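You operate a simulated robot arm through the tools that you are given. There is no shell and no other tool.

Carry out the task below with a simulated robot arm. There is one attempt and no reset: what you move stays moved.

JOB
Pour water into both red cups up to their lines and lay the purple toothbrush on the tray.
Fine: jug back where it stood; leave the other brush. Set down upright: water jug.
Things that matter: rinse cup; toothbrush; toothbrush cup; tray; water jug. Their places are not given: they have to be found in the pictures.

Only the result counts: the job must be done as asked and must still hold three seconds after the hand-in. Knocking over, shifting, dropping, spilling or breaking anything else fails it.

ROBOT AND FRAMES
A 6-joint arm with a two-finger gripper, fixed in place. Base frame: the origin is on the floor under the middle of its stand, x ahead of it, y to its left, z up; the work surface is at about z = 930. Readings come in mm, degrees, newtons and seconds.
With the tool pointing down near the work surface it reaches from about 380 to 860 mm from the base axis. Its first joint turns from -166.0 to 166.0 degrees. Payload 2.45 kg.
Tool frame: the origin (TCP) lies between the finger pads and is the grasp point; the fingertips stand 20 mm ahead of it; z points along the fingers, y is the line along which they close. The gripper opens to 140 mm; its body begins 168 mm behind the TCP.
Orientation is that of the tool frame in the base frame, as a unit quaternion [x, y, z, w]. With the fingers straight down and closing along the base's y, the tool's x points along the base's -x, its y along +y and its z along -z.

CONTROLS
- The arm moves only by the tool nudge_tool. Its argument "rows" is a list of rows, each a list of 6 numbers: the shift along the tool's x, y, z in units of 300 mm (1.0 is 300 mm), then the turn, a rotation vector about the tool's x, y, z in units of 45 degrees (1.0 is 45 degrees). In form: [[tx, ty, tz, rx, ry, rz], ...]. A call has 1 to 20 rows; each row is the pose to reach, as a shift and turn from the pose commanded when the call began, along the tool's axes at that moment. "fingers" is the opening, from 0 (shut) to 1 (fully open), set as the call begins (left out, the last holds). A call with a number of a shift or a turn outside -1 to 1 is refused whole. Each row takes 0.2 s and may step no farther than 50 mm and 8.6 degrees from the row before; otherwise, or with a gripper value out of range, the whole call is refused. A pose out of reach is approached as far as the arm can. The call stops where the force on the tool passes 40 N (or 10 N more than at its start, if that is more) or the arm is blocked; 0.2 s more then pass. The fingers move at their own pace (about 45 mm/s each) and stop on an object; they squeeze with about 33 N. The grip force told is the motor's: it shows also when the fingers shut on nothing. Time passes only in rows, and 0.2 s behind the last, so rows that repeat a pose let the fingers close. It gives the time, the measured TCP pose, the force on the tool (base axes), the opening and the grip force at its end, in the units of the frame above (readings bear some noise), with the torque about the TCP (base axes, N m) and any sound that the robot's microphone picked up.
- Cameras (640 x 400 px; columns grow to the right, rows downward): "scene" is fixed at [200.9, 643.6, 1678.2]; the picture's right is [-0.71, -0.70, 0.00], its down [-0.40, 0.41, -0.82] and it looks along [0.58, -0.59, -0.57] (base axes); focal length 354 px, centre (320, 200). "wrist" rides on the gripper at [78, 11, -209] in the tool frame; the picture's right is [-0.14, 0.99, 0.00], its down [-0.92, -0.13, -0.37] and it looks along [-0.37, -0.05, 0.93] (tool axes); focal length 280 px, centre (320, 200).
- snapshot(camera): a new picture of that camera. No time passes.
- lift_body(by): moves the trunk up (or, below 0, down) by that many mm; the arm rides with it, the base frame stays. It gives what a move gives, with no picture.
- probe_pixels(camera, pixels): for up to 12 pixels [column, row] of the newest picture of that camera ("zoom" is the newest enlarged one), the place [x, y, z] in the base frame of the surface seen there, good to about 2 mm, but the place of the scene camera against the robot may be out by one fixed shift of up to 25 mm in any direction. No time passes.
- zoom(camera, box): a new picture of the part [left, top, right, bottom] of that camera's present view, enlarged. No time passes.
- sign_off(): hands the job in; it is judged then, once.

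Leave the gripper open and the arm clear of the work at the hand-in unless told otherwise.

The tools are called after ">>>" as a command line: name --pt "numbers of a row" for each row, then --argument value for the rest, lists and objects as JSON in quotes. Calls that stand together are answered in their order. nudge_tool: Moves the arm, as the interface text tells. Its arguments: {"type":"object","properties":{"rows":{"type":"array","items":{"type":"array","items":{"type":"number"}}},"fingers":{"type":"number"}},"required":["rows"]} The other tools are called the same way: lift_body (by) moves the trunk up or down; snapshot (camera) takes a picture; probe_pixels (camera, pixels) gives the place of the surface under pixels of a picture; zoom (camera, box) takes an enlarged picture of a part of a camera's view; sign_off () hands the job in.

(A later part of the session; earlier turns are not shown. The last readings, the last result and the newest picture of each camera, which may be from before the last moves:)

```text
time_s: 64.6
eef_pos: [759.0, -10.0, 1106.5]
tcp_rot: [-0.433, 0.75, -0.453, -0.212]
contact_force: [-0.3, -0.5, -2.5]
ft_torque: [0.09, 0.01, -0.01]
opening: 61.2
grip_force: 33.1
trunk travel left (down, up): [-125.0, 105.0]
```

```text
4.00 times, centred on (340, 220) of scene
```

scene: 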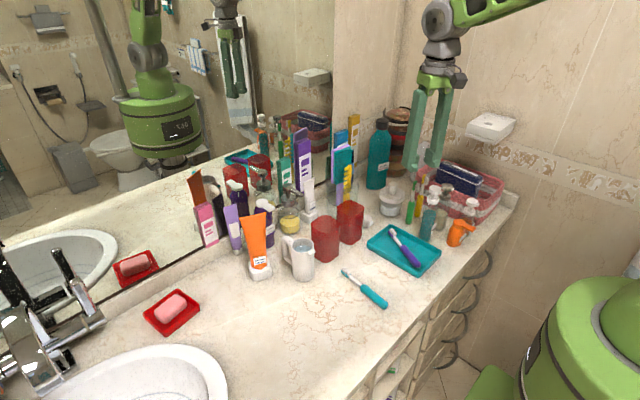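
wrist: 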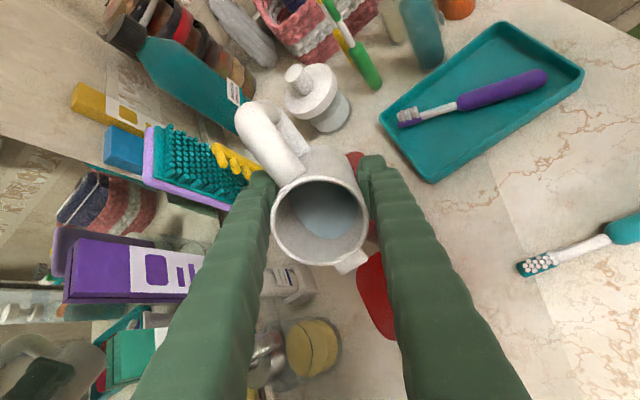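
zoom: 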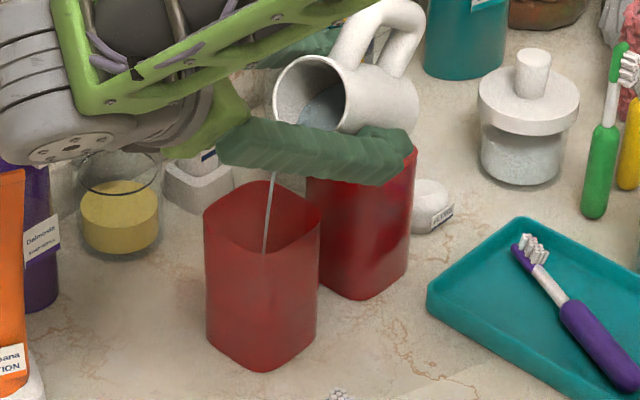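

Flow has restarted and the stream falls inside the near cup. I'll hold 1.6 s and look again.

>>> nudge_tool --pt "0 0 0 0 0 0" --pt "0 0 0 0 0 0" --pt "0 0 0 0 0 0" --pt "0 0 0 0 0 0" --pt "0 0 0 0 0 0" --pt "0 0 0 0 0 0" --pt "0 0 0 0 0 0"

>>> zoom --camera "wrist" --box '[330, 200, 420, 320]'

>>> zoom --camera "scene" --box '[300, 170, 380, 270]'

```text
time_s: 66.2
eef_pos: [759.6, -10.6, 1106.2]
tcp_rot: [-0.433, 0.75, -0.454, -0.211]
contact_force: [0.8, -0.1, -2.3]
ft_torque: [0.05, 0.02, 0.01]
opening: 61.4
grip_force: 33.0
trunk travel left (down, up): [-125.0, 105.0]
```

```text
3.33 times, centred on (375, 260) of wrist
```

zoom: 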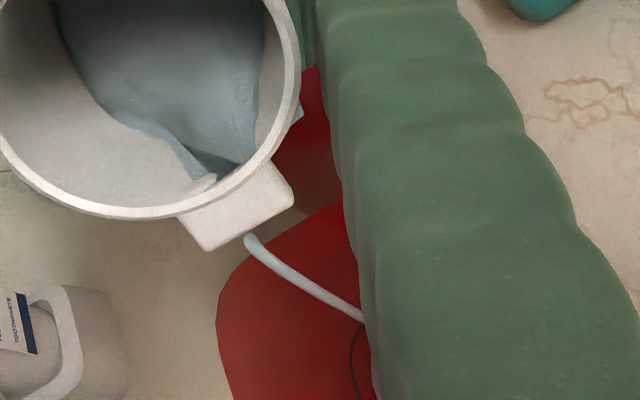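

```text
4.00 times, centred on (340, 220) of scene
```

zoom: 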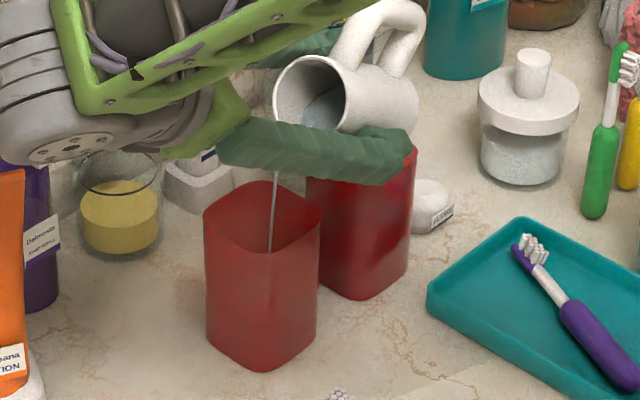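

Steady stream into the cup. I'll tilt to 63° and hold about 2 s.

>>> nudge_tool --pt "0 0 0 0.0191 0.0273 0" --pt "0 0 0 0.0383 0.0546 0" --pt "0 0 0 0.0383 0.0546 0" --pt "0 0 0 0.0383 0.0546 0" --pt "0 0 0 0.0383 0.0546 0" --pt "0 0 0 0.0383 0.0546 0" --pt "0 0 0 0.0383 0.0546 0" --pt "0 0 0 0.0383 0.0546 0" --pt "0 0 0 0.0383 0.0546 0"

>>> zoom --camera "wrist" --box '[330, 200, 420, 320]'

>>> zoom --camera "scene" --box '[300, 170, 380, 270]'

```text
time_s: 68.2
eef_pos: [758.7, -9.4, 1106.6]
tcp_rot: [-0.426, 0.738, -0.474, -0.22]
contact_force: [-1.0, -0.2, -2.2]
ft_torque: [0.07, 0.01, 0.0]
opening: 60.9
grip_force: 32.6
trunk travel left (down, up): [-125.0, 105.0]
```

```text
3.33 times, centred on (375, 260) of wrist
```

zoom: 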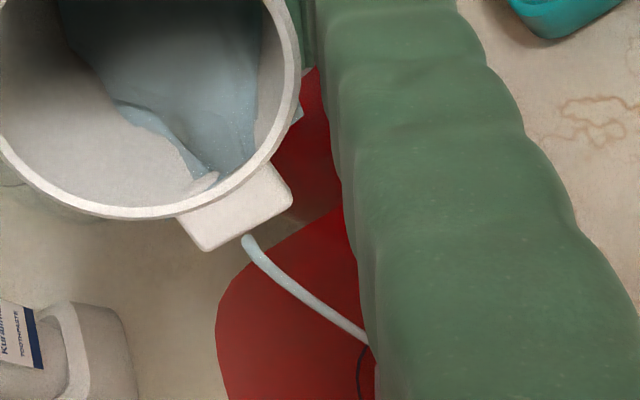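

```text
4.00 times, centred on (340, 220) of scene
```

zoom: 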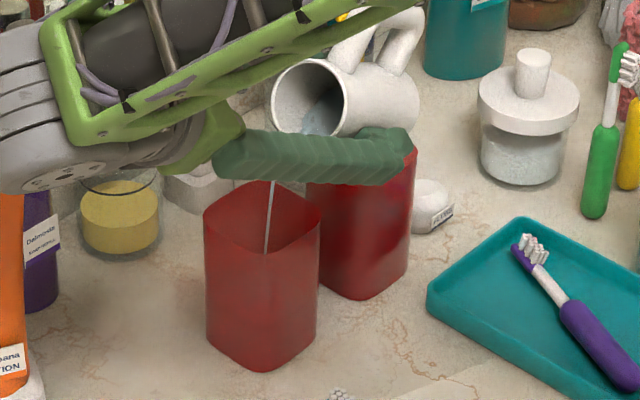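

Still streaming cleanly. I'll hold another 2 s at 63°.

>>> nudge_tool --pt "0 0 0 0 0 0" --pt "0 0 0 0 0 0" --pt "0 0 0 0 0 0" --pt "0 0 0 0 0 0" --pt "0 0 0 0 0 0" --pt "0 0 0 0 0 0" --pt "0 0 0 0 0 0" --pt "0 0 0 0 0 0" --pt "0 0 0 0 0 0"

>>> zoom --camera "wrist" --box '[330, 200, 420, 320]'

```text
time_s: 70.2
eef_pos: [757.5, -9.6, 1107.1]
tcp_rot: [-0.427, 0.738, -0.474, -0.221]
contact_force: [0.0, -0.1, -2.7]
ft_torque: [0.07, 0.01, -0.01]
opening: 61.0
grip_force: 32.9
trunk travel left (down, up): [-125.0, 105.0]
```

```text
3.33 times, centred on (375, 260) of wrist
```

zoom: 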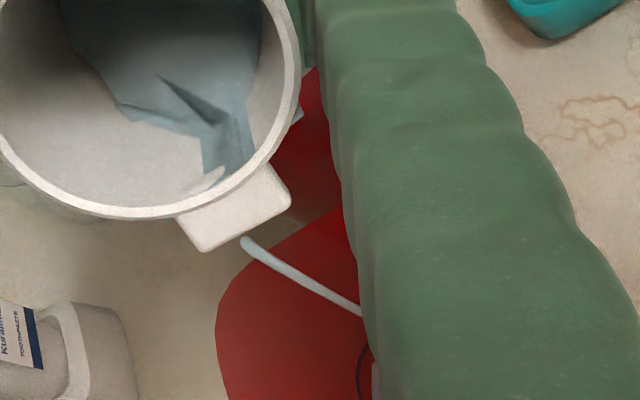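

A sliver of water now shows beside the line at (372,380). I'll zoom right there.

>>> zoom --camera "wrist" --box '[360, 280, 400, 330]'

```text
8.00 times, centred on (380, 305) of wrist
```

zoom: 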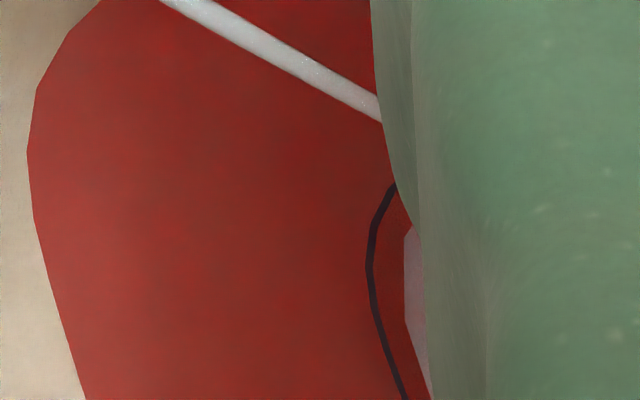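

The water is still about 7–8 mm below the line here. I'll hold 2 s more at 63°, then look.

>>> nudge_tool --pt "0 0 0 0 0 0" --pt "0 0 0 0 0 0" --pt "0 0 0 0 0 0" --pt "0 0 0 0 0 0" --pt "0 0 0 0 0 0" --pt "0 0 0 0 0 0" --pt "0 0 0 0 0 0" --pt "0 0 0 0 0 0" --pt "0 0 0 0 0 0"

>>> zoom --camera "wrist" --box '[360, 280, 400, 330]'

>>> zoom --camera "scene" --box '[280, 150, 400, 280]'

```text
time_s: 72.2
eef_pos: [758.6, -9.6, 1106.8]
tcp_rot: [-0.427, 0.738, -0.473, -0.221]
contact_force: [-0.6, 0.2, -2.3]
ft_torque: [0.14, -0.02, 0.03]
opening: 60.6
grip_force: 33.3
trunk travel left (down, up): [-125.0, 105.0]
```

```text
8.00 times, centred on (380, 305) of wrist
```

zoom: 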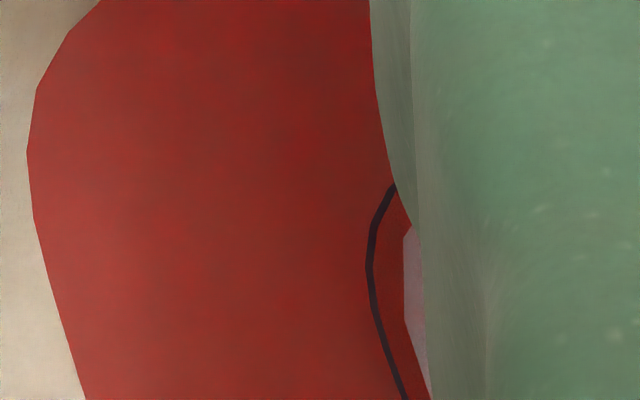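

```text
3.08 times, centred on (340, 215) of scene
```

zoom: 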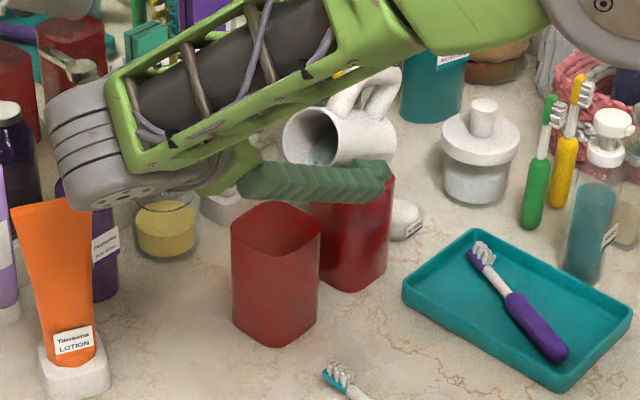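

The flow stopped with about 7 mm still to go. Before tilting further I'll check how near the wrist housing is to the lotion tube by probing both in this scene zoom.

>>> probe_pixels --camera "zoom" --pixels '[[55, 175], [80, 205], [120, 208], [60, 140], [160, 200], [20, 212], [60, 203], [90, 200], [240, 180], [85, 230], [290, 160], [350, 120]]'

```text
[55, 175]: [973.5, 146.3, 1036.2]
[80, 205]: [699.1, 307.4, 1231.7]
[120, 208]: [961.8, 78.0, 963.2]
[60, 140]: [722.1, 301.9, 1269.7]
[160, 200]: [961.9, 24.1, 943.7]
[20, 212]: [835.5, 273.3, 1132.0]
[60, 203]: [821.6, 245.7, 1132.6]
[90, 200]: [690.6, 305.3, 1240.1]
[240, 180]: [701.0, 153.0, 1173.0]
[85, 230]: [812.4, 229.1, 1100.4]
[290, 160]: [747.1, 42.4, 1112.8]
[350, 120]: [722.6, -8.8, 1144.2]
```

The wrist housing bottoms out at z≈1235, a full 100 mm above the lotion top. I'll tilt 2.5° more (65.5°) and hold.

>>> nudge_tool --pt "0 0 0 0.016 0.0228 0" --pt "0 0 0 0.0319 0.0455 0" --pt "0 0 0 0.0319 0.0455 0" --pt "0 0 0 0.0319 0.0455 0" --pt "0 0 0 0.0319 0.0455 0" --pt "0 0 0 0.0319 0.0455 0" --pt "0 0 0 0.0319 0.0455 0" --pt "0 0 0 0.0319 0.0455 0" --pt "0 0 0 0.0319 0.0455 0" --pt "0 0 0 0.0319 0.0455 0" --pt "0 0 0 0.0319 0.0455 0"

>>> zoom --camera "wrist" --box '[360, 280, 400, 330]'

>>> zoom --camera "scene" --box '[300, 170, 380, 270]'

```text
time_s: 74.6
eef_pos: [758.5, -9.8, 1105.8]
tcp_rot: [-0.421, 0.728, -0.491, -0.228]
contact_force: [-0.4, 0.2, -1.8]
ft_torque: [0.07, 0.0, 0.02]
opening: 60.2
grip_force: 33.2
trunk travel left (down, up): [-125.0, 105.0]
```

```text
8.00 times, centred on (380, 305) of wrist
```

zoom: 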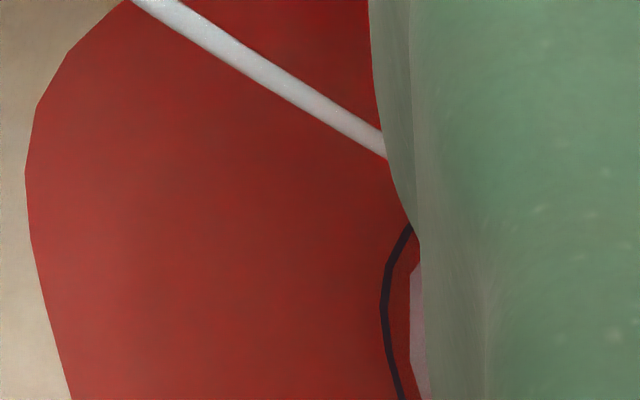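

```text
4.00 times, centred on (340, 220) of scene
```

zoom: 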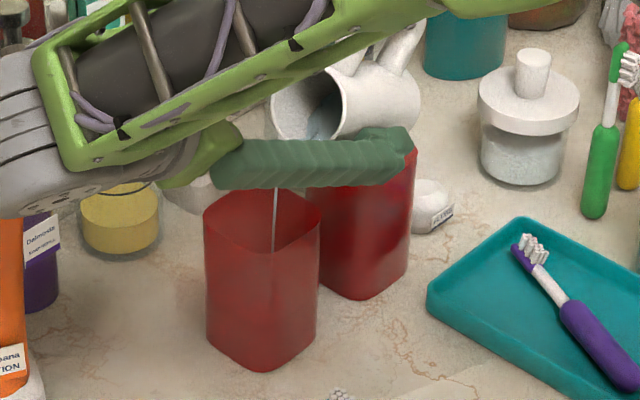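

The gap is down to ~27 px (≈6 mm) and still streaming. I'll hold 2 s and check the jug's seat in the grip too.

>>> nudge_tool --pt "0 0 0 0 0 0" --pt "0 0 0 0 0 0" --pt "0 0 0 0 0 0" --pt "0 0 0 0 0 0" --pt "0 0 0 0 0 0" --pt "0 0 0 0 0 0" --pt "0 0 0 0 0 0" --pt "0 0 0 0 0 0" --pt "0 0 0 0 0 0"

>>> snapshot --camera "wrist"

>>> zoom --camera "wrist" --box '[360, 280, 400, 330]'

```text
time_s: 76.6
eef_pos: [758.3, -9.5, 1106.0]
tcp_rot: [-0.421, 0.728, -0.491, -0.228]
contact_force: [0.4, -0.4, -1.9]
ft_torque: [0.06, 0.0, -0.01]
opening: 60.1
grip_force: 33.4
trunk travel left (down, up): [-125.0, 105.0]
```

```text
taken
```

wrist: 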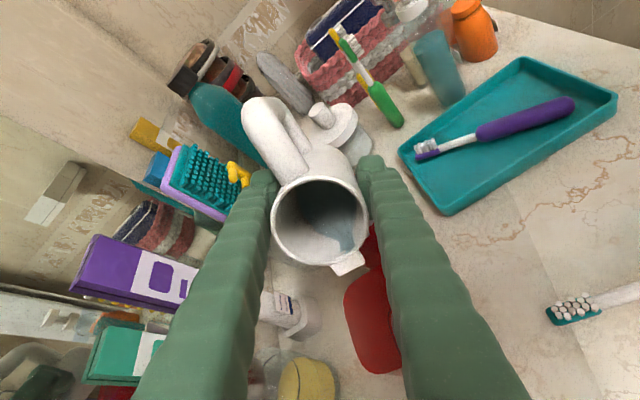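

```text
8.00 times, centred on (380, 305) of wrist
```

zoom: 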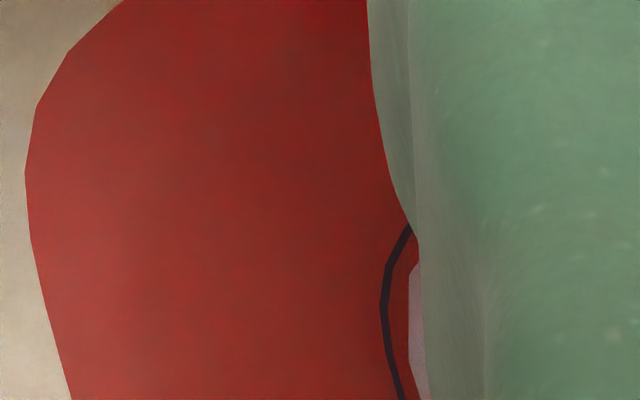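

Flow stopped again at about 5 mm short. I'll look into the jug to see how much water remains.

>>> zoom --camera "wrist" --box '[260, 160, 380, 280]'

```text
3.33 times, centred on (320, 220) of wrist
```

zoom: 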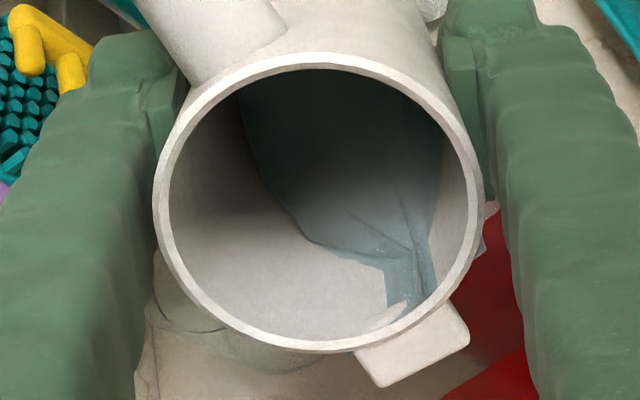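

The jug has rolled about 18–20° in the grip, so the water now runs to one side of the spout. I'll tilt back 5.5° to be safe, then roll the tool 20° about the jug's own axis to bring the spout back to the lowest point. I'll also shift 8 mm in +x, which should open the view into the cup as well.

>>> nudge_tool --pt "0 0 0 -0.0702 -0.1001 0" --pt "0 0 0 -0.0702 -0.1001 0"

>>> nudge_tool --pt "-0.0051 -0.0073 0 0 0 -0.148" --pt "-0.0102 -0.0145 0 0 0 -0.296" --pt "-0.0153 -0.0218 0 0 0 -0.444" --pt "-0.0153 -0.0218 0 0 0 -0.444"

>>> snapshot --camera "wrist"

>>> zoom --camera "scene" --box '[280, 150, 400, 280]'

```text
time_s: 77.2
eef_pos: [758.3, -9.9, 1105.8]
tcp_rot: [-0.433, 0.751, -0.452, -0.211]
contact_force: [-0.5, -0.1, -1.6]
ft_torque: [0.07, 0.0, 0.04]
opening: 59.7
grip_force: 33.5
trunk travel left (down, up): [-125.0, 105.0]
```

```text
time_s: 78.2
eef_pos: [766.3, -8.3, 1106.3]
tcp_rot: [-0.557, 0.663, -0.41, -0.287]
contact_force: [0.3, -0.5, -2.7]
ft_torque: [0.08, 0.01, 0.01]
opening: 59.7
grip_force: 32.7
trunk travel left (down, up): [-125.0, 105.0]
```

```text
taken
```

wrist: 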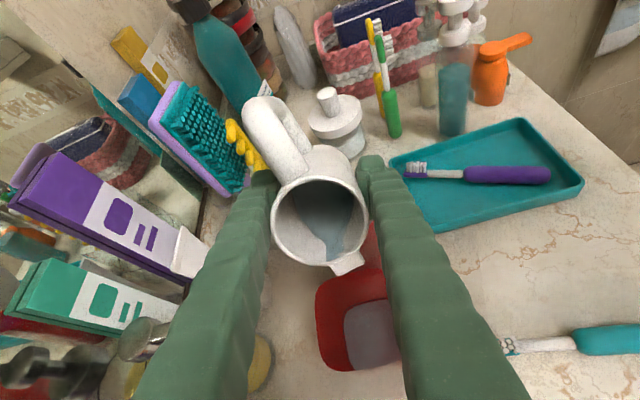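

```text
3.08 times, centred on (340, 215) of scene
```

zoom: 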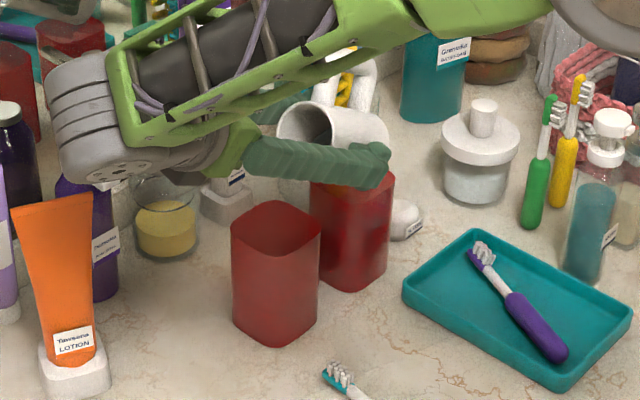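

Now the cup interior is in clear view at (370,330). Zooming in.

>>> zoom --camera "wrist" --box '[300, 240, 420, 380]'

```text
2.86 times, centred on (360, 310) of wrist
```

zoom: 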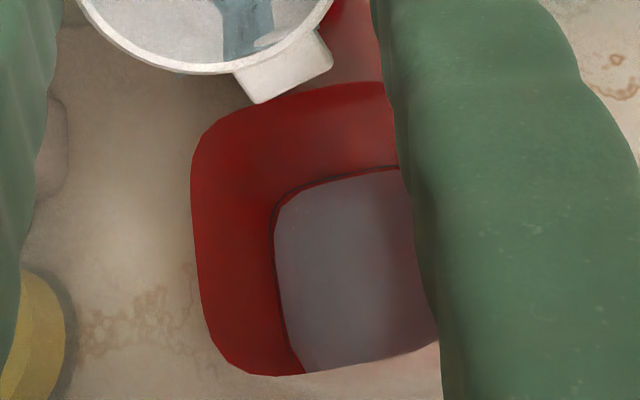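

The water is close under the line all round. I'll zoom further to gauge the gap and also check the spout tip's position.

>>> zoom --camera "wrist" --box '[340, 285, 400, 345]'

>>> probe_pixels --camera "wrist" --pixels '[[334, 274], [361, 263], [348, 270], [318, 300], [360, 273], [330, 365], [345, 300], [394, 355]]'

```text
6.67 times, centred on (370, 315) of wrist
```

zoom: 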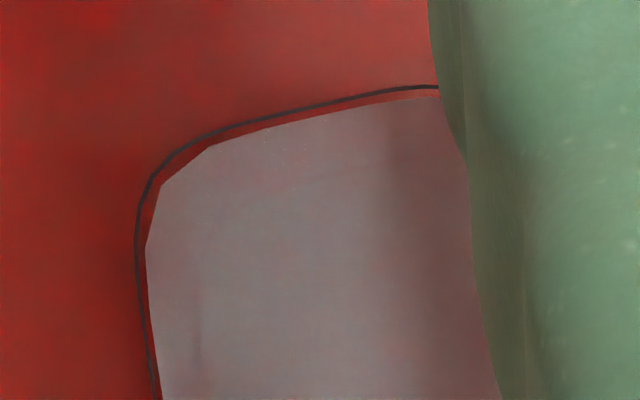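

```text
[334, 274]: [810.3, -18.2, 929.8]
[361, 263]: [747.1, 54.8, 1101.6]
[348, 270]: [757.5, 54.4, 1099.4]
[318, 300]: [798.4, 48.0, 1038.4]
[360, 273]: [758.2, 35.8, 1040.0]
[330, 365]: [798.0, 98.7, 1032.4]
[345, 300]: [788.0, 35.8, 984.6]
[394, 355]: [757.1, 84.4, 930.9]
```

The gap is about 5 mm and the spout tip is well placed at (757,54,1099). I'll tilt 3° to 63° with the spout aligned and watch.

>>> nudge_tool --pt "0 0 0 0.0086 0.0322 0" --pt "0 0 0 0.0173 0.0644 0" --pt "0 0 0 0.0173 0.0644 0" --pt "0 0 0 0.0173 0.0644 0"

>>> zoom --camera "wrist" --box '[300, 240, 420, 380]'

```text
time_s: 79.2
eef_pos: [765.8, -8.2, 1106.7]
tcp_rot: [-0.548, 0.653, -0.428, -0.299]
contact_force: [0.9, -0.7, -1.4]
ft_torque: [0.05, 0.0, 0.01]
opening: 59.7
grip_force: 32.8
trunk travel left (down, up): [-125.0, 105.0]
```

```text
2.86 times, centred on (360, 310) of wrist
```

zoom: 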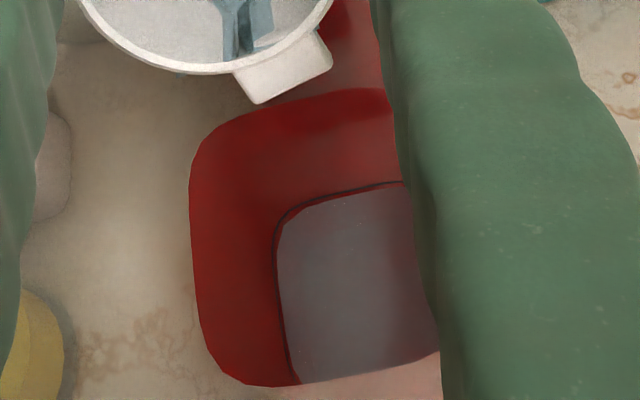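

No flow yet at 63°. I'll tilt 2.5° further to 65.5° and check.

>>> nudge_tool --pt "0 0 0 0.0072 0.0268 0" --pt "0 0 0 0.0144 0.0537 0" --pt "0 0 0 0.0144 0.0537 0" --pt "0 0 0 0.0144 0.0537 0" --pt "0 0 0 0.0144 0.0537 0" --pt "0 0 0 0.0144 0.0537 0"

>>> zoom --camera "wrist" --box '[300, 240, 420, 380]'

>>> zoom --camera "scene" --box '[300, 170, 380, 270]'

```text
time_s: 80.6
eef_pos: [765.2, -9.7, 1105.5]
tcp_rot: [-0.54, 0.644, -0.444, -0.31]
contact_force: [0.9, 0.0, -2.5]
ft_torque: [0.09, 0.02, 0.0]
opening: 59.5
grip_force: 32.8
trunk travel left (down, up): [-125.0, 105.0]
```

```text
2.86 times, centred on (360, 310) of wrist
```

zoom: 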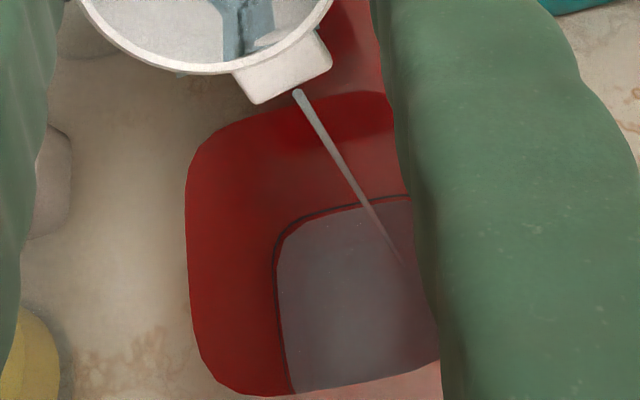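

```text
4.00 times, centred on (340, 220) of scene
```

zoom: 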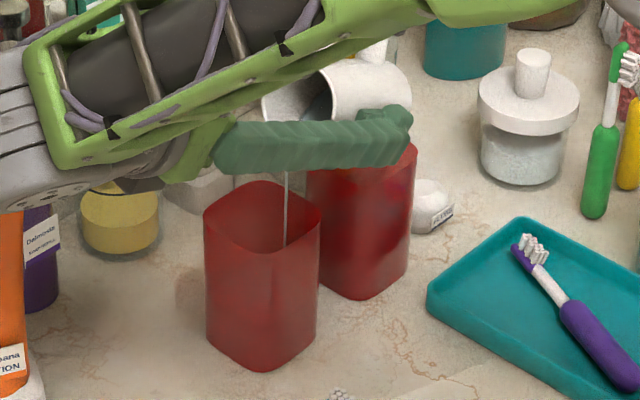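

A thin stream is flowing straight into the cup. Holding 1.4 s.

>>> nudge_tool --pt "0 0 0 0 0 0" --pt "0 0 0 0 0 0" --pt "0 0 0 0 0 0" --pt "0 0 0 0 0 0" --pt "0 0 0 0 0 0" --pt "0 0 0 0 0 0"

>>> zoom --camera "wrist" --box '[340, 285, 400, 345]'

```text
time_s: 82.0
eef_pos: [766.4, -9.3, 1106.3]
tcp_rot: [-0.541, 0.644, -0.444, -0.309]
contact_force: [-0.3, -0.5, -1.6]
ft_torque: [0.06, 0.0, 0.02]
opening: 59.4
grip_force: 33.2
trunk travel left (down, up): [-125.0, 105.0]
```

```text
6.67 times, centred on (370, 315) of wrist
```

zoom: 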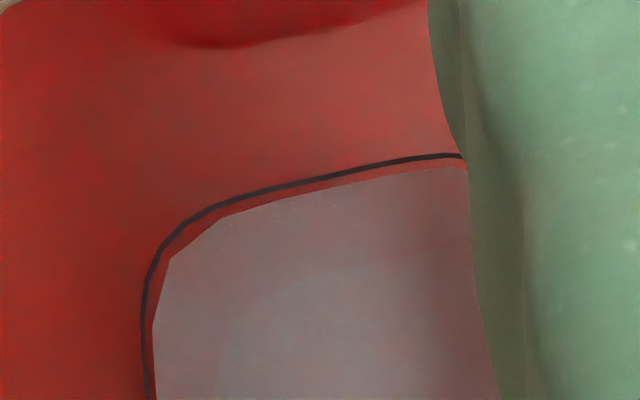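

The stream stopped and the gap is still ~11 px (about 4 mm). Tilting 2° more to 67.5°.

>>> nudge_tool --pt "0 0 0 0.0058 0.0215 0" --pt "0 0 0 0.0115 0.0429 0" --pt "0 0 0 0.0115 0.0429 0" --pt "0 0 0 0.0115 0.0429 0" --pt "0 0 0 0.0115 0.0429 0" --pt "0 0 0 0.0115 0.0429 0" --pt "0 0 0 0.0115 0.0429 0" --pt "0 0 0 0.0115 0.0429 0" --pt "0 0 0 0.0115 0.0429 0" --pt "0 0 0 0.0115 0.0429 0"

>>> zoom --camera "wrist" --box '[330, 270, 400, 360]'

```text
time_s: 84.2
eef_pos: [765.8, -7.8, 1106.8]
tcp_rot: [-0.535, 0.636, -0.456, -0.318]
contact_force: [0.3, 0.3, -2.2]
ft_torque: [0.06, 0.0, 0.02]
opening: 59.1
grip_force: 33.4
trunk travel left (down, up): [-125.0, 105.0]
```

```text
4.44 times, centred on (365, 315) of wrist
```

zoom: 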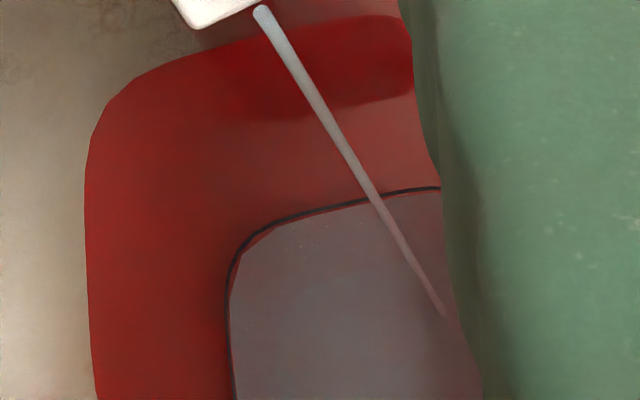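

Nearly there: the water edge is just below the line and still streaming. I'll hold 0.8 s and zoom.

>>> nudge_tool --pt "0 0 0 0 0 0" --pt "0 0 0 0 0 0" --pt "0 0 0 0 0 0"

>>> zoom --camera "wrist" --box '[340, 290, 400, 350]'

```text
time_s: 85.0
eef_pos: [766.1, -8.2, 1105.8]
tcp_rot: [-0.535, 0.637, -0.456, -0.318]
contact_force: [-0.7, -0.9, -2.6]
ft_torque: [0.08, 0.0, 0.02]
opening: 59.3
grip_force: 33.0
trunk travel left (down, up): [-125.0, 105.0]
```

```text
6.67 times, centred on (370, 320) of wrist
```

zoom: 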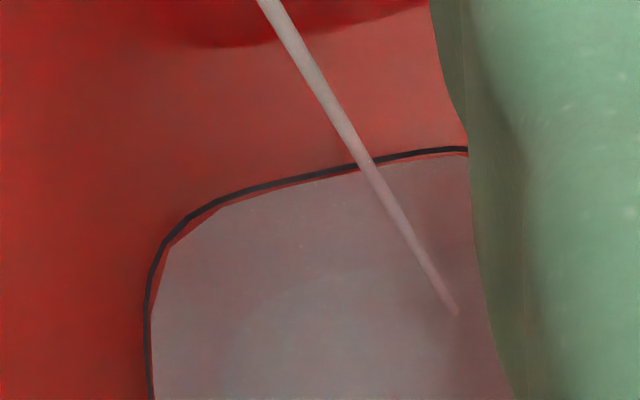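

Now about 5 px (1.5–2 mm) short, still flowing. Holding another 0.8 s.

>>> nudge_tool --pt "0 0 0 0 0 0" --pt "0 0 0 0 0 0" --pt "0 0 0 0 0 0"

>>> zoom --camera "wrist" --box '[340, 290, 400, 350]'

```text
time_s: 85.8
eef_pos: [766.0, -8.2, 1106.7]
tcp_rot: [-0.535, 0.636, -0.457, -0.318]
contact_force: [-0.6, -0.2, -1.4]
ft_torque: [0.08, 0.0, 0.0]
opening: 59.5
grip_force: 33.3
trunk travel left (down, up): [-125.0, 105.0]
```

```text
6.67 times, centred on (370, 320) of wrist
```

zoom: 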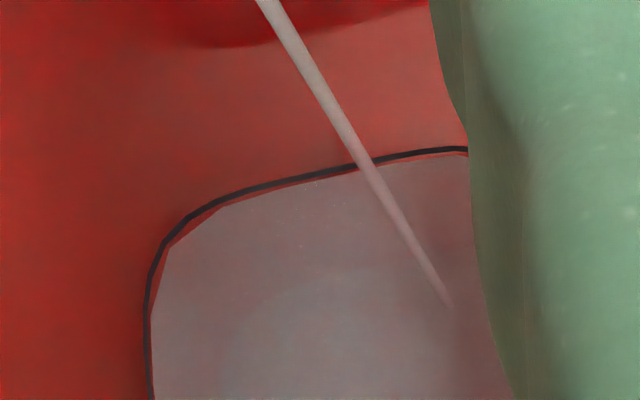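

Only a thin red strip remains below the line and the stream is thinning. Holding 1 s more.

>>> nudge_tool --pt "0 0 0 0 0 0" --pt "0 0 0 0 0 0" --pt "0 0 0 0 0 0" --pt "0 0 0 0 0 0"

>>> zoom --camera "wrist" --box '[340, 290, 400, 350]'

```text
time_s: 86.8
eef_pos: [766.5, -8.1, 1104.1]
tcp_rot: [-0.535, 0.636, -0.456, -0.319]
contact_force: [0.7, -0.2, -1.8]
ft_torque: [0.06, 0.04, 0.01]
opening: 59.7
grip_force: 33.2
trunk travel left (down, up): [-125.0, 105.0]
```

```text
6.67 times, centred on (370, 320) of wrist
```

zoom: 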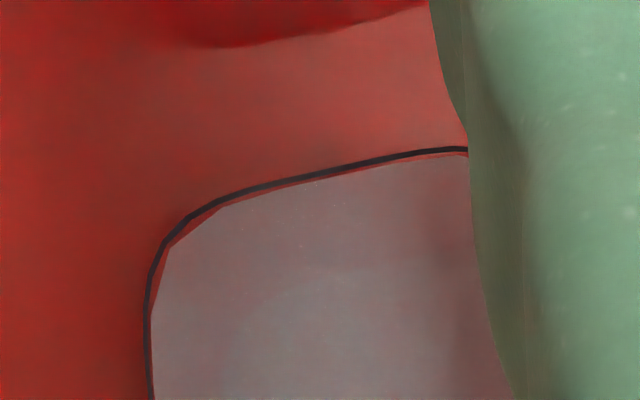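

The stream stopped with the water about 1.5 mm under the line's middle. One more degree of tilt, then I'll watch closely.

>>> nudge_tool --pt "0 0 0 0.0058 0.0215 0" --pt "0 0 0 0.0058 0.0215 0" --pt "0 0 0 0.0058 0.0215 0" --pt "0 0 0 0.0058 0.0215 0" --pt "0 0 0 0.0058 0.0215 0"

>>> zoom --camera "wrist" --box '[340, 290, 400, 350]'

```text
time_s: 88.0
eef_pos: [765.3, -8.9, 1104.6]
tcp_rot: [-0.531, 0.633, -0.461, -0.323]
contact_force: [-0.3, -0.9, -2.7]
ft_torque: [0.07, 0.02, -0.02]
opening: 59.5
grip_force: 32.6
trunk travel left (down, up): [-125.0, 105.0]
```

```text
6.67 times, centred on (370, 320) of wrist
```

zoom: 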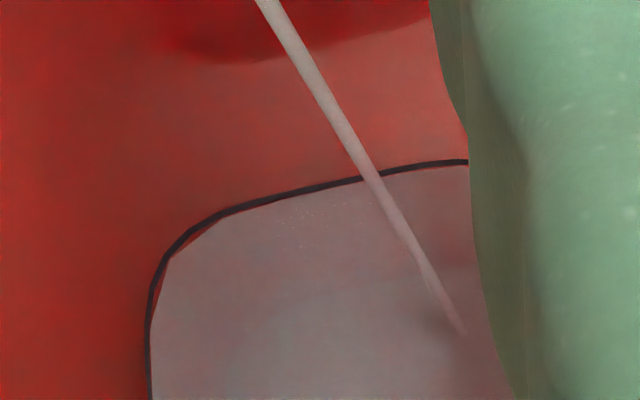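

The water now touches the line. I'll hold 0.6 s more.

>>> nudge_tool --pt "0 0 0 0 0 0" --pt "0 0 0 0 0 0"

>>> zoom --camera "wrist" --box '[340, 290, 400, 350]'

```text
time_s: 88.6
eef_pos: [765.1, -8.7, 1105.3]
tcp_rot: [-0.532, 0.633, -0.462, -0.322]
contact_force: [-0.5, 0.0, -2.2]
ft_torque: [0.05, 0.01, 0.01]
opening: 59.2
grip_force: 32.7
trunk travel left (down, up): [-125.0, 105.0]
```

```text
6.67 times, centred on (370, 320) of wrist
```

zoom: 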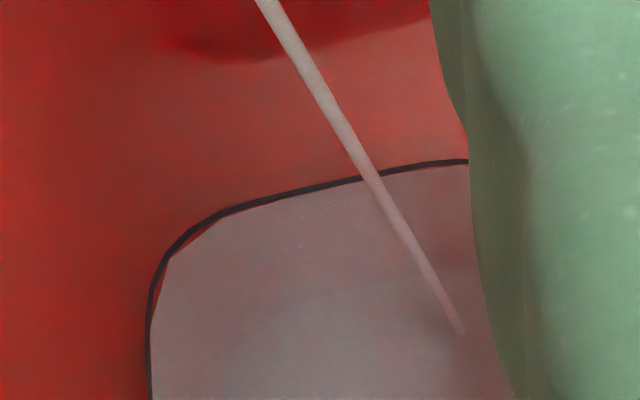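

Water is at the line's lower edge. Holding 0.8 s more to bring it to the line's middle.

>>> nudge_tool --pt "0 0 0 0 0 0" --pt "0 0 0 0 0 0" --pt "0 0 0 0 0 0"

>>> zoom --camera "wrist" --box '[340, 290, 400, 350]'

```text
time_s: 89.4
eef_pos: [765.8, -8.5, 1104.6]
tcp_rot: [-0.531, 0.633, -0.461, -0.323]
contact_force: [-0.5, 0.5, -1.3]
ft_torque: [0.04, 0.02, 0.0]
opening: 59.3
grip_force: 32.4
trunk travel left (down, up): [-125.0, 105.0]
```

```text
6.67 times, centred on (370, 320) of wrist
```

zoom: 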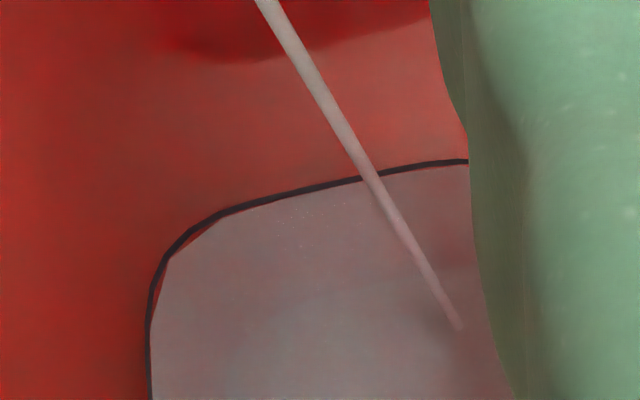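

Still a hair under the line's middle. Holding 1 s more.

>>> nudge_tool --pt "0 0 0 0 0 0" --pt "0 0 0 0 0 0" --pt "0 0 0 0 0 0" --pt "0 0 0 0 0 0"

>>> zoom --camera "wrist" --box '[340, 290, 400, 350]'

```text
time_s: 90.4
eef_pos: [766.1, -8.7, 1105.9]
tcp_rot: [-0.532, 0.632, -0.462, -0.323]
contact_force: [-0.4, 0.5, -1.5]
ft_torque: [0.1, 0.05, -0.01]
opening: 59.5
grip_force: 32.8
trunk travel left (down, up): [-125.0, 105.0]
```

```text
6.67 times, centred on (370, 320) of wrist
```

zoom: 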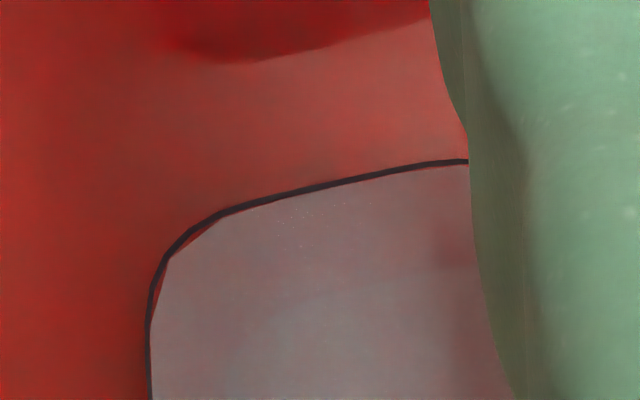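

Flow stopped with the water right at the line. One last 0.5° touch to bring it fully onto the line, as in the far cup.

>>> nudge_tool --pt "0 0 0 0.0029 0.0107 0" --pt "0 0 0 0.0029 0.0107 0" --pt "0 0 0 0.0029 0.0107 0" --pt "0 0 0 0.0029 0.0107 0" --pt "0 0 0 0.0029 0.0107 0" --pt "0 0 0 0.0029 0.0107 0"

>>> zoom --camera "wrist" --box '[340, 290, 400, 350]'

```text
time_s: 91.8
eef_pos: [765.7, -9.1, 1105.0]
tcp_rot: [-0.53, 0.632, -0.464, -0.325]
contact_force: [0.3, 0.2, -2.4]
ft_torque: [0.05, 0.02, -0.01]
opening: 59.4
grip_force: 33.2
trunk travel left (down, up): [-125.0, 105.0]
```

```text
6.67 times, centred on (370, 320) of wrist
```

zoom: 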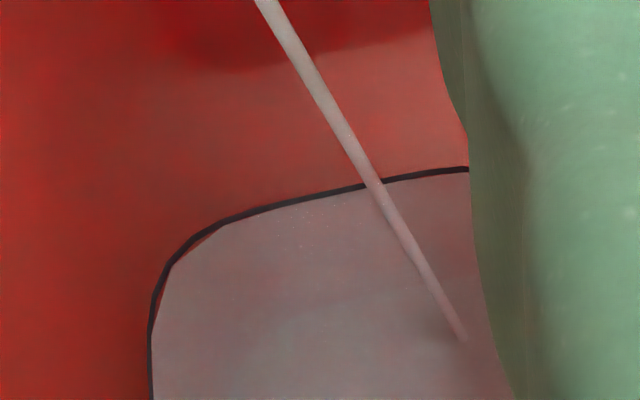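

The water is now on the line. I'll tilt back 16° while rising 25 mm to stop the flow and clear the cups.

>>> nudge_tool --pt "0.0375 -0.01 -0.015 -0.046 -0.1717 0" --pt "0.075 -0.0201 -0.03 -0.0921 -0.3435 0" --pt "0.075 -0.0201 -0.03 -0.0921 -0.3435 0"

>>> snapshot --camera "wrist"

>>> zoom --camera "wrist" --box '[320, 260, 400, 340]'

>>> zoom --camera "scene" --box '[280, 150, 400, 280]'

```text
time_s: 92.6
eef_pos: [766.4, -8.8, 1130.6]
tcp_rot: [-0.575, 0.686, -0.365, -0.256]
contact_force: [-0.2, 0.0, -2.5]
ft_torque: [0.04, -0.01, -0.01]
opening: 59.6
grip_force: 32.7
trunk travel left (down, up): [-125.0, 105.0]
```

```text
taken
```

wrist: 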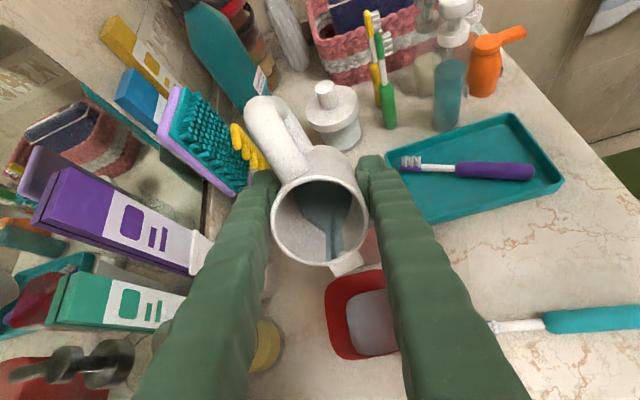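

```text
5.00 times, centred on (360, 300) of wrist
```

zoom: 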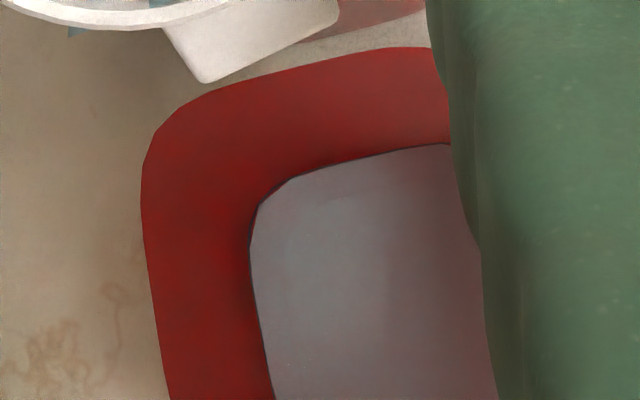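

```text
3.08 times, centred on (340, 215) of scene
```

zoom: 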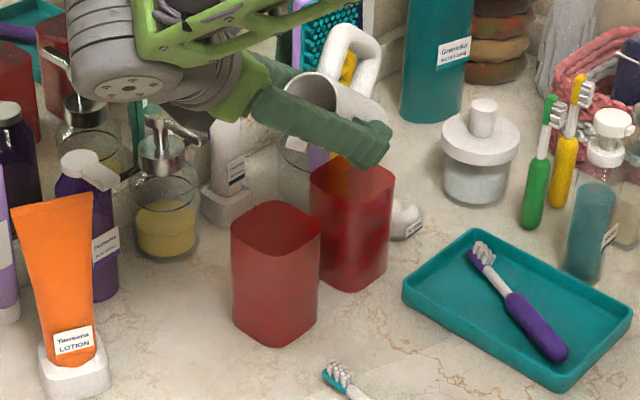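

Both cups show water on their lines. Now I'll bring the jug upright in two calls, rising 20 mm as it turns.

>>> nudge_tool --pt "0.0129 -0.0035 -0.01 -0.0403 -0.1503 0" --pt "0.0258 -0.0069 -0.02 -0.0806 -0.3005 0" --pt "0.0386 -0.0104 -0.03 -0.1209 -0.4508 0" --pt "0.0515 -0.0138 -0.04 -0.1612 -0.6011 0"

>>> nudge_tool --pt "0 0 0 -0.036 -0.1342 0" --pt "0 0 0 -0.0719 -0.2683 0" --pt "0 0 0 -0.1079 -0.4025 0" --pt "0 0 0 -0.1439 -0.5367 0" --pt "0 0 0 -0.1439 -0.5367 0"

>>> snapshot --camera "wrist"

>>> zoom --camera "scene" --box '[240, 100, 440, 280]'

```text
time_s: 93.6
eef_pos: [766.7, -10.2, 1151.5]
tcp_rot: [-0.627, 0.748, -0.177, -0.123]
contact_force: [0.2, -0.4, -1.4]
ft_torque: [0.08, 0.01, 0.03]
opening: 59.4
grip_force: 33.2
trunk travel left (down, up): [-125.0, 105.0]
```

```text
time_s: 94.8
eef_pos: [766.8, -8.8, 1150.7]
tcp_rot: [-0.643, 0.766, 0.0, 0.0]
contact_force: [0.9, 0.9, -2.0]
ft_torque: [-0.02, 0.01, -0.01]
opening: 59.4
grip_force: 33.0
trunk travel left (down, up): [-125.0, 105.0]
```

```text
taken
```

wrist: 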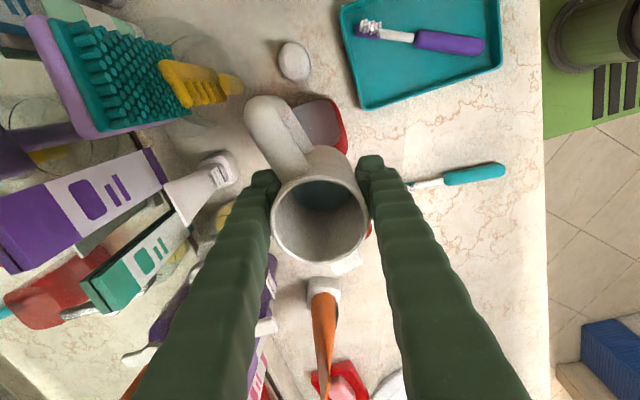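

```text
2.22 times, centred on (340, 190) of scene
```

zoom: 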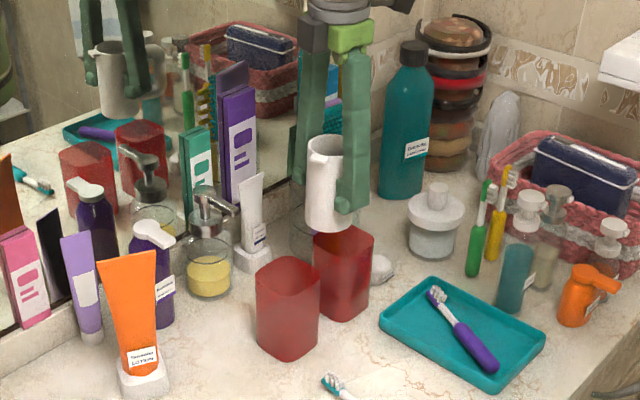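

The tool is upright again. I'll verify the jug's rim is level by probing points round it, plus the spout and handle.

>>> zoom --camera "wrist" --box '[235, 80, 405, 280]'

```text
2.00 times, centred on (320, 180) of wrist
```

zoom: 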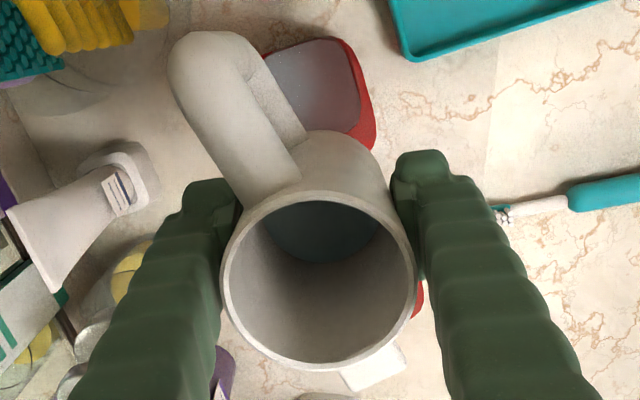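

>>> probe_pixels --camera "zoom" --pixels '[[226, 280], [411, 270], [318, 365], [317, 196], [255, 345], [385, 335], [255, 215], [385, 215], [375, 375], [398, 360], [190, 55], [300, 150]]'

```text
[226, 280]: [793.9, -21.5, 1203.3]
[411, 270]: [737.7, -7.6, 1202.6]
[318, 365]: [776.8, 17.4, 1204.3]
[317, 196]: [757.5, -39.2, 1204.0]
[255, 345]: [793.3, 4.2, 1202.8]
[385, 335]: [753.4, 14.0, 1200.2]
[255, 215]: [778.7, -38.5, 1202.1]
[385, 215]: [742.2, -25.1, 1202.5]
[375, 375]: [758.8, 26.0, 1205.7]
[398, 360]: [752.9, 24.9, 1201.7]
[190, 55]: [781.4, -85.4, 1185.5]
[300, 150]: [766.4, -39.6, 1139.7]
```

The rim is level (z≈1203 all round), so the jug is upright in the grip, having slid about 3 mm down and rolled 14°. I'll carry it back over its old spot, target TCP about (747,176), staying high.

>>> nudge_tool --pt "-0.0357 0.0103 0 0 0 0" --pt "-0.1189 0.0342 0 0 0 0" --pt "-0.2379 0.0684 0 0 0 0" --pt "-0.3568 0.1026 0 0 0 0" --pt "-0.4758 0.1368 0 0 0 0" --pt "-0.559 0.1607 0 0 0 0" --pt "-0.5947 0.171 0 0 0 0" --pt "-0.5947 0.171 0 0 0 0"

>>> nudge_tool --pt "0 0 0 0 0 -0.1" --pt "0 0 0 0 0 -0.28" --pt "0 0 0 0 0 -0.46" --pt "0 0 0 0 0 -0.62" --pt "0 0 0 0 0 -0.722"

>>> nudge_tool --pt "0 0 0 0 0 -0.1" --pt "0 0 0 0 0 -0.28" --pt "0 0 0 0 0 -0.46" --pt "0 0 0 0 0 -0.62" --pt "0 0 0 0 0 -0.722" --pt "0 0 0 0 0 -0.722"

>>> snapshot --camera "wrist"

>>> zoom --camera "scene" --box '[200, 120, 400, 300]'

```text
time_s: 96.6
eef_pos: [744.9, 175.5, 1151.2]
tcp_rot: [-0.643, 0.766, 0.0, -0.001]
contact_force: [0.2, -0.6, -1.4]
ft_torque: [0.04, -0.01, -0.02]
opening: 59.1
grip_force: 32.9
trunk travel left (down, up): [-125.0, 105.0]
```

```text
time_s: 97.8
eef_pos: [746.4, 175.8, 1150.7]
tcp_rot: [0.832, -0.555, 0.0, 0.0]
contact_force: [-0.2, 0.8, -1.0]
ft_torque: [-0.01, 0.01, -0.01]
opening: 59.4
grip_force: 32.6
trunk travel left (down, up): [-125.0, 105.0]
```

```text
time_s: 99.2
eef_pos: [745.5, 176.1, 1150.4]
tcp_rot: [0.954, -0.299, 0.0, 0.0]
contact_force: [-0.4, -0.3, -1.1]
ft_torque: [-0.02, 0.0, -0.02]
opening: 59.1
grip_force: 32.3
trunk travel left (down, up): [-125.0, 105.0]
```

```text
taken
```

wrist: 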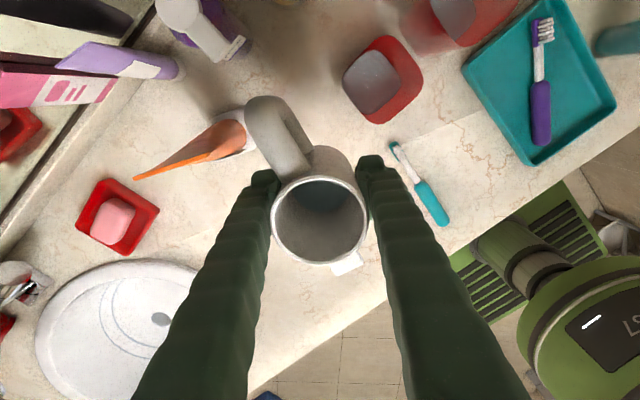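

```text
2.22 times, centred on (300, 210) of scene
```

zoom: 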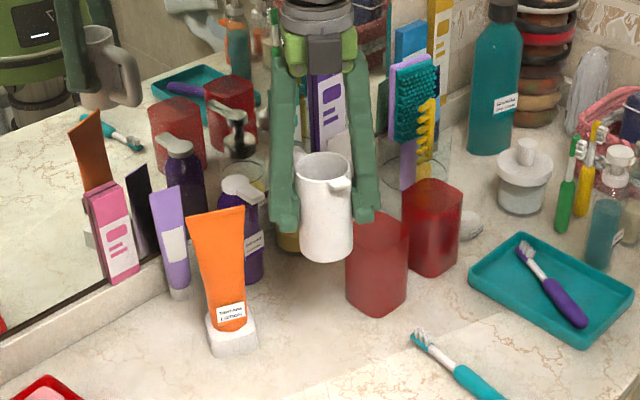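

The jug hangs over its old spot, with its spout toward the robot. I'll lower 148 mm, stopping about 13 mm above the counter.

>>> nudge_tool --pt "0 0 0.06 0 0 0" --pt "0 0 0.16 0 0 0" --pt "0 0 0.27 0 0 0" --pt "0 0 0.38 0 0 0" --pt "0 0 0.46 0 0 0" --pt "0 0 0.493 0 0 0" --pt "0 0 0.493 0 0 0"

>>> snapshot --camera "wrist"

>>> zoom --camera "scene" --box '[240, 170, 380, 290]'

```text
time_s: 100.8
eef_pos: [746.1, 175.5, 1002.4]
tcp_rot: [0.954, -0.301, 0.0, 0.0]
contact_force: [-0.9, -0.2, -1.7]
ft_torque: [0.01, -0.03, 0.03]
opening: 59.5
grip_force: 32.9
trunk travel left (down, up): [-125.0, 105.0]
```

```text
taken
```

wrist: 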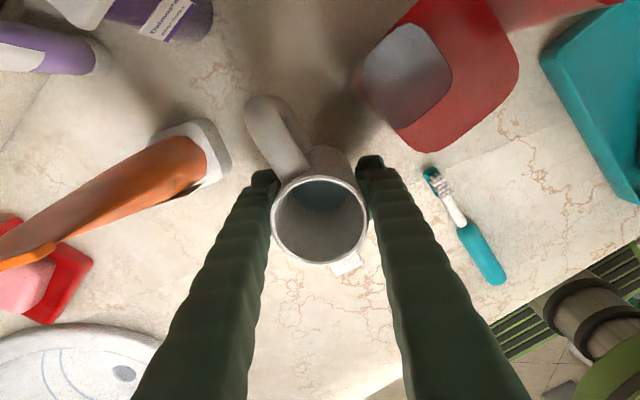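

```text
3.33 times, centred on (310, 230) of scene
```

zoom: 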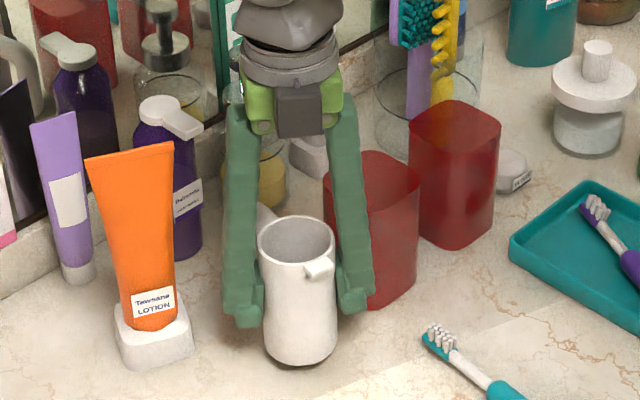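

About 13 mm above the counter and clear all round. I'll lower the last part gently: 10 mm first.

>>> nudge_tool --pt "0 0 0.012 0 0 0" --pt "0 0 0.024 0 0 0" --pt "0 0 0.034 0 0 0" --pt "0 0 0.034 0 0 0"

>>> nudge_tool --pt "0 0 0.005 0 0 0" --pt "0 0 0.008 0 0 0"

```text
time_s: 101.8
eef_pos: [747.4, 175.1, 993.3]
tcp_rot: [0.954, -0.3, 0.0, 0.0]
contact_force: [-0.1, 0.0, -2.0]
ft_torque: [0.0, 0.01, 0.0]
opening: 59.6
grip_force: 33.0
trunk travel left (down, up): [-125.0, 105.0]
```

```text
time_s: 102.4
eef_pos: [746.5, 175.9, 989.2]
tcp_rot: [0.953, -0.302, 0.0, 0.001]
contact_force: [-0.1, 0.4, -2.0]
ft_torque: [0.02, -0.01, 0.01]
opening: 59.3
grip_force: 33.1
trunk travel left (down, up): [-125.0, 105.0]
```

No contact yet at TCP z 989. I'll continue in 1 mm steps.

>>> nudge_tool --pt "0 0 0.0035 0 0 0" --pt "0 0 0.0067 0 0 0"

```text
time_s: 103.0
eef_pos: [745.6, 175.2, 988.7]
tcp_rot: [0.954, -0.3, 0.0, 0.0]
contact_force: [0.2, 0.6, -1.0]
ft_torque: [0.0, -0.02, -0.02]
opening: 59.2
grip_force: 32.5
trunk travel left (down, up): [-125.0, 105.0]
```

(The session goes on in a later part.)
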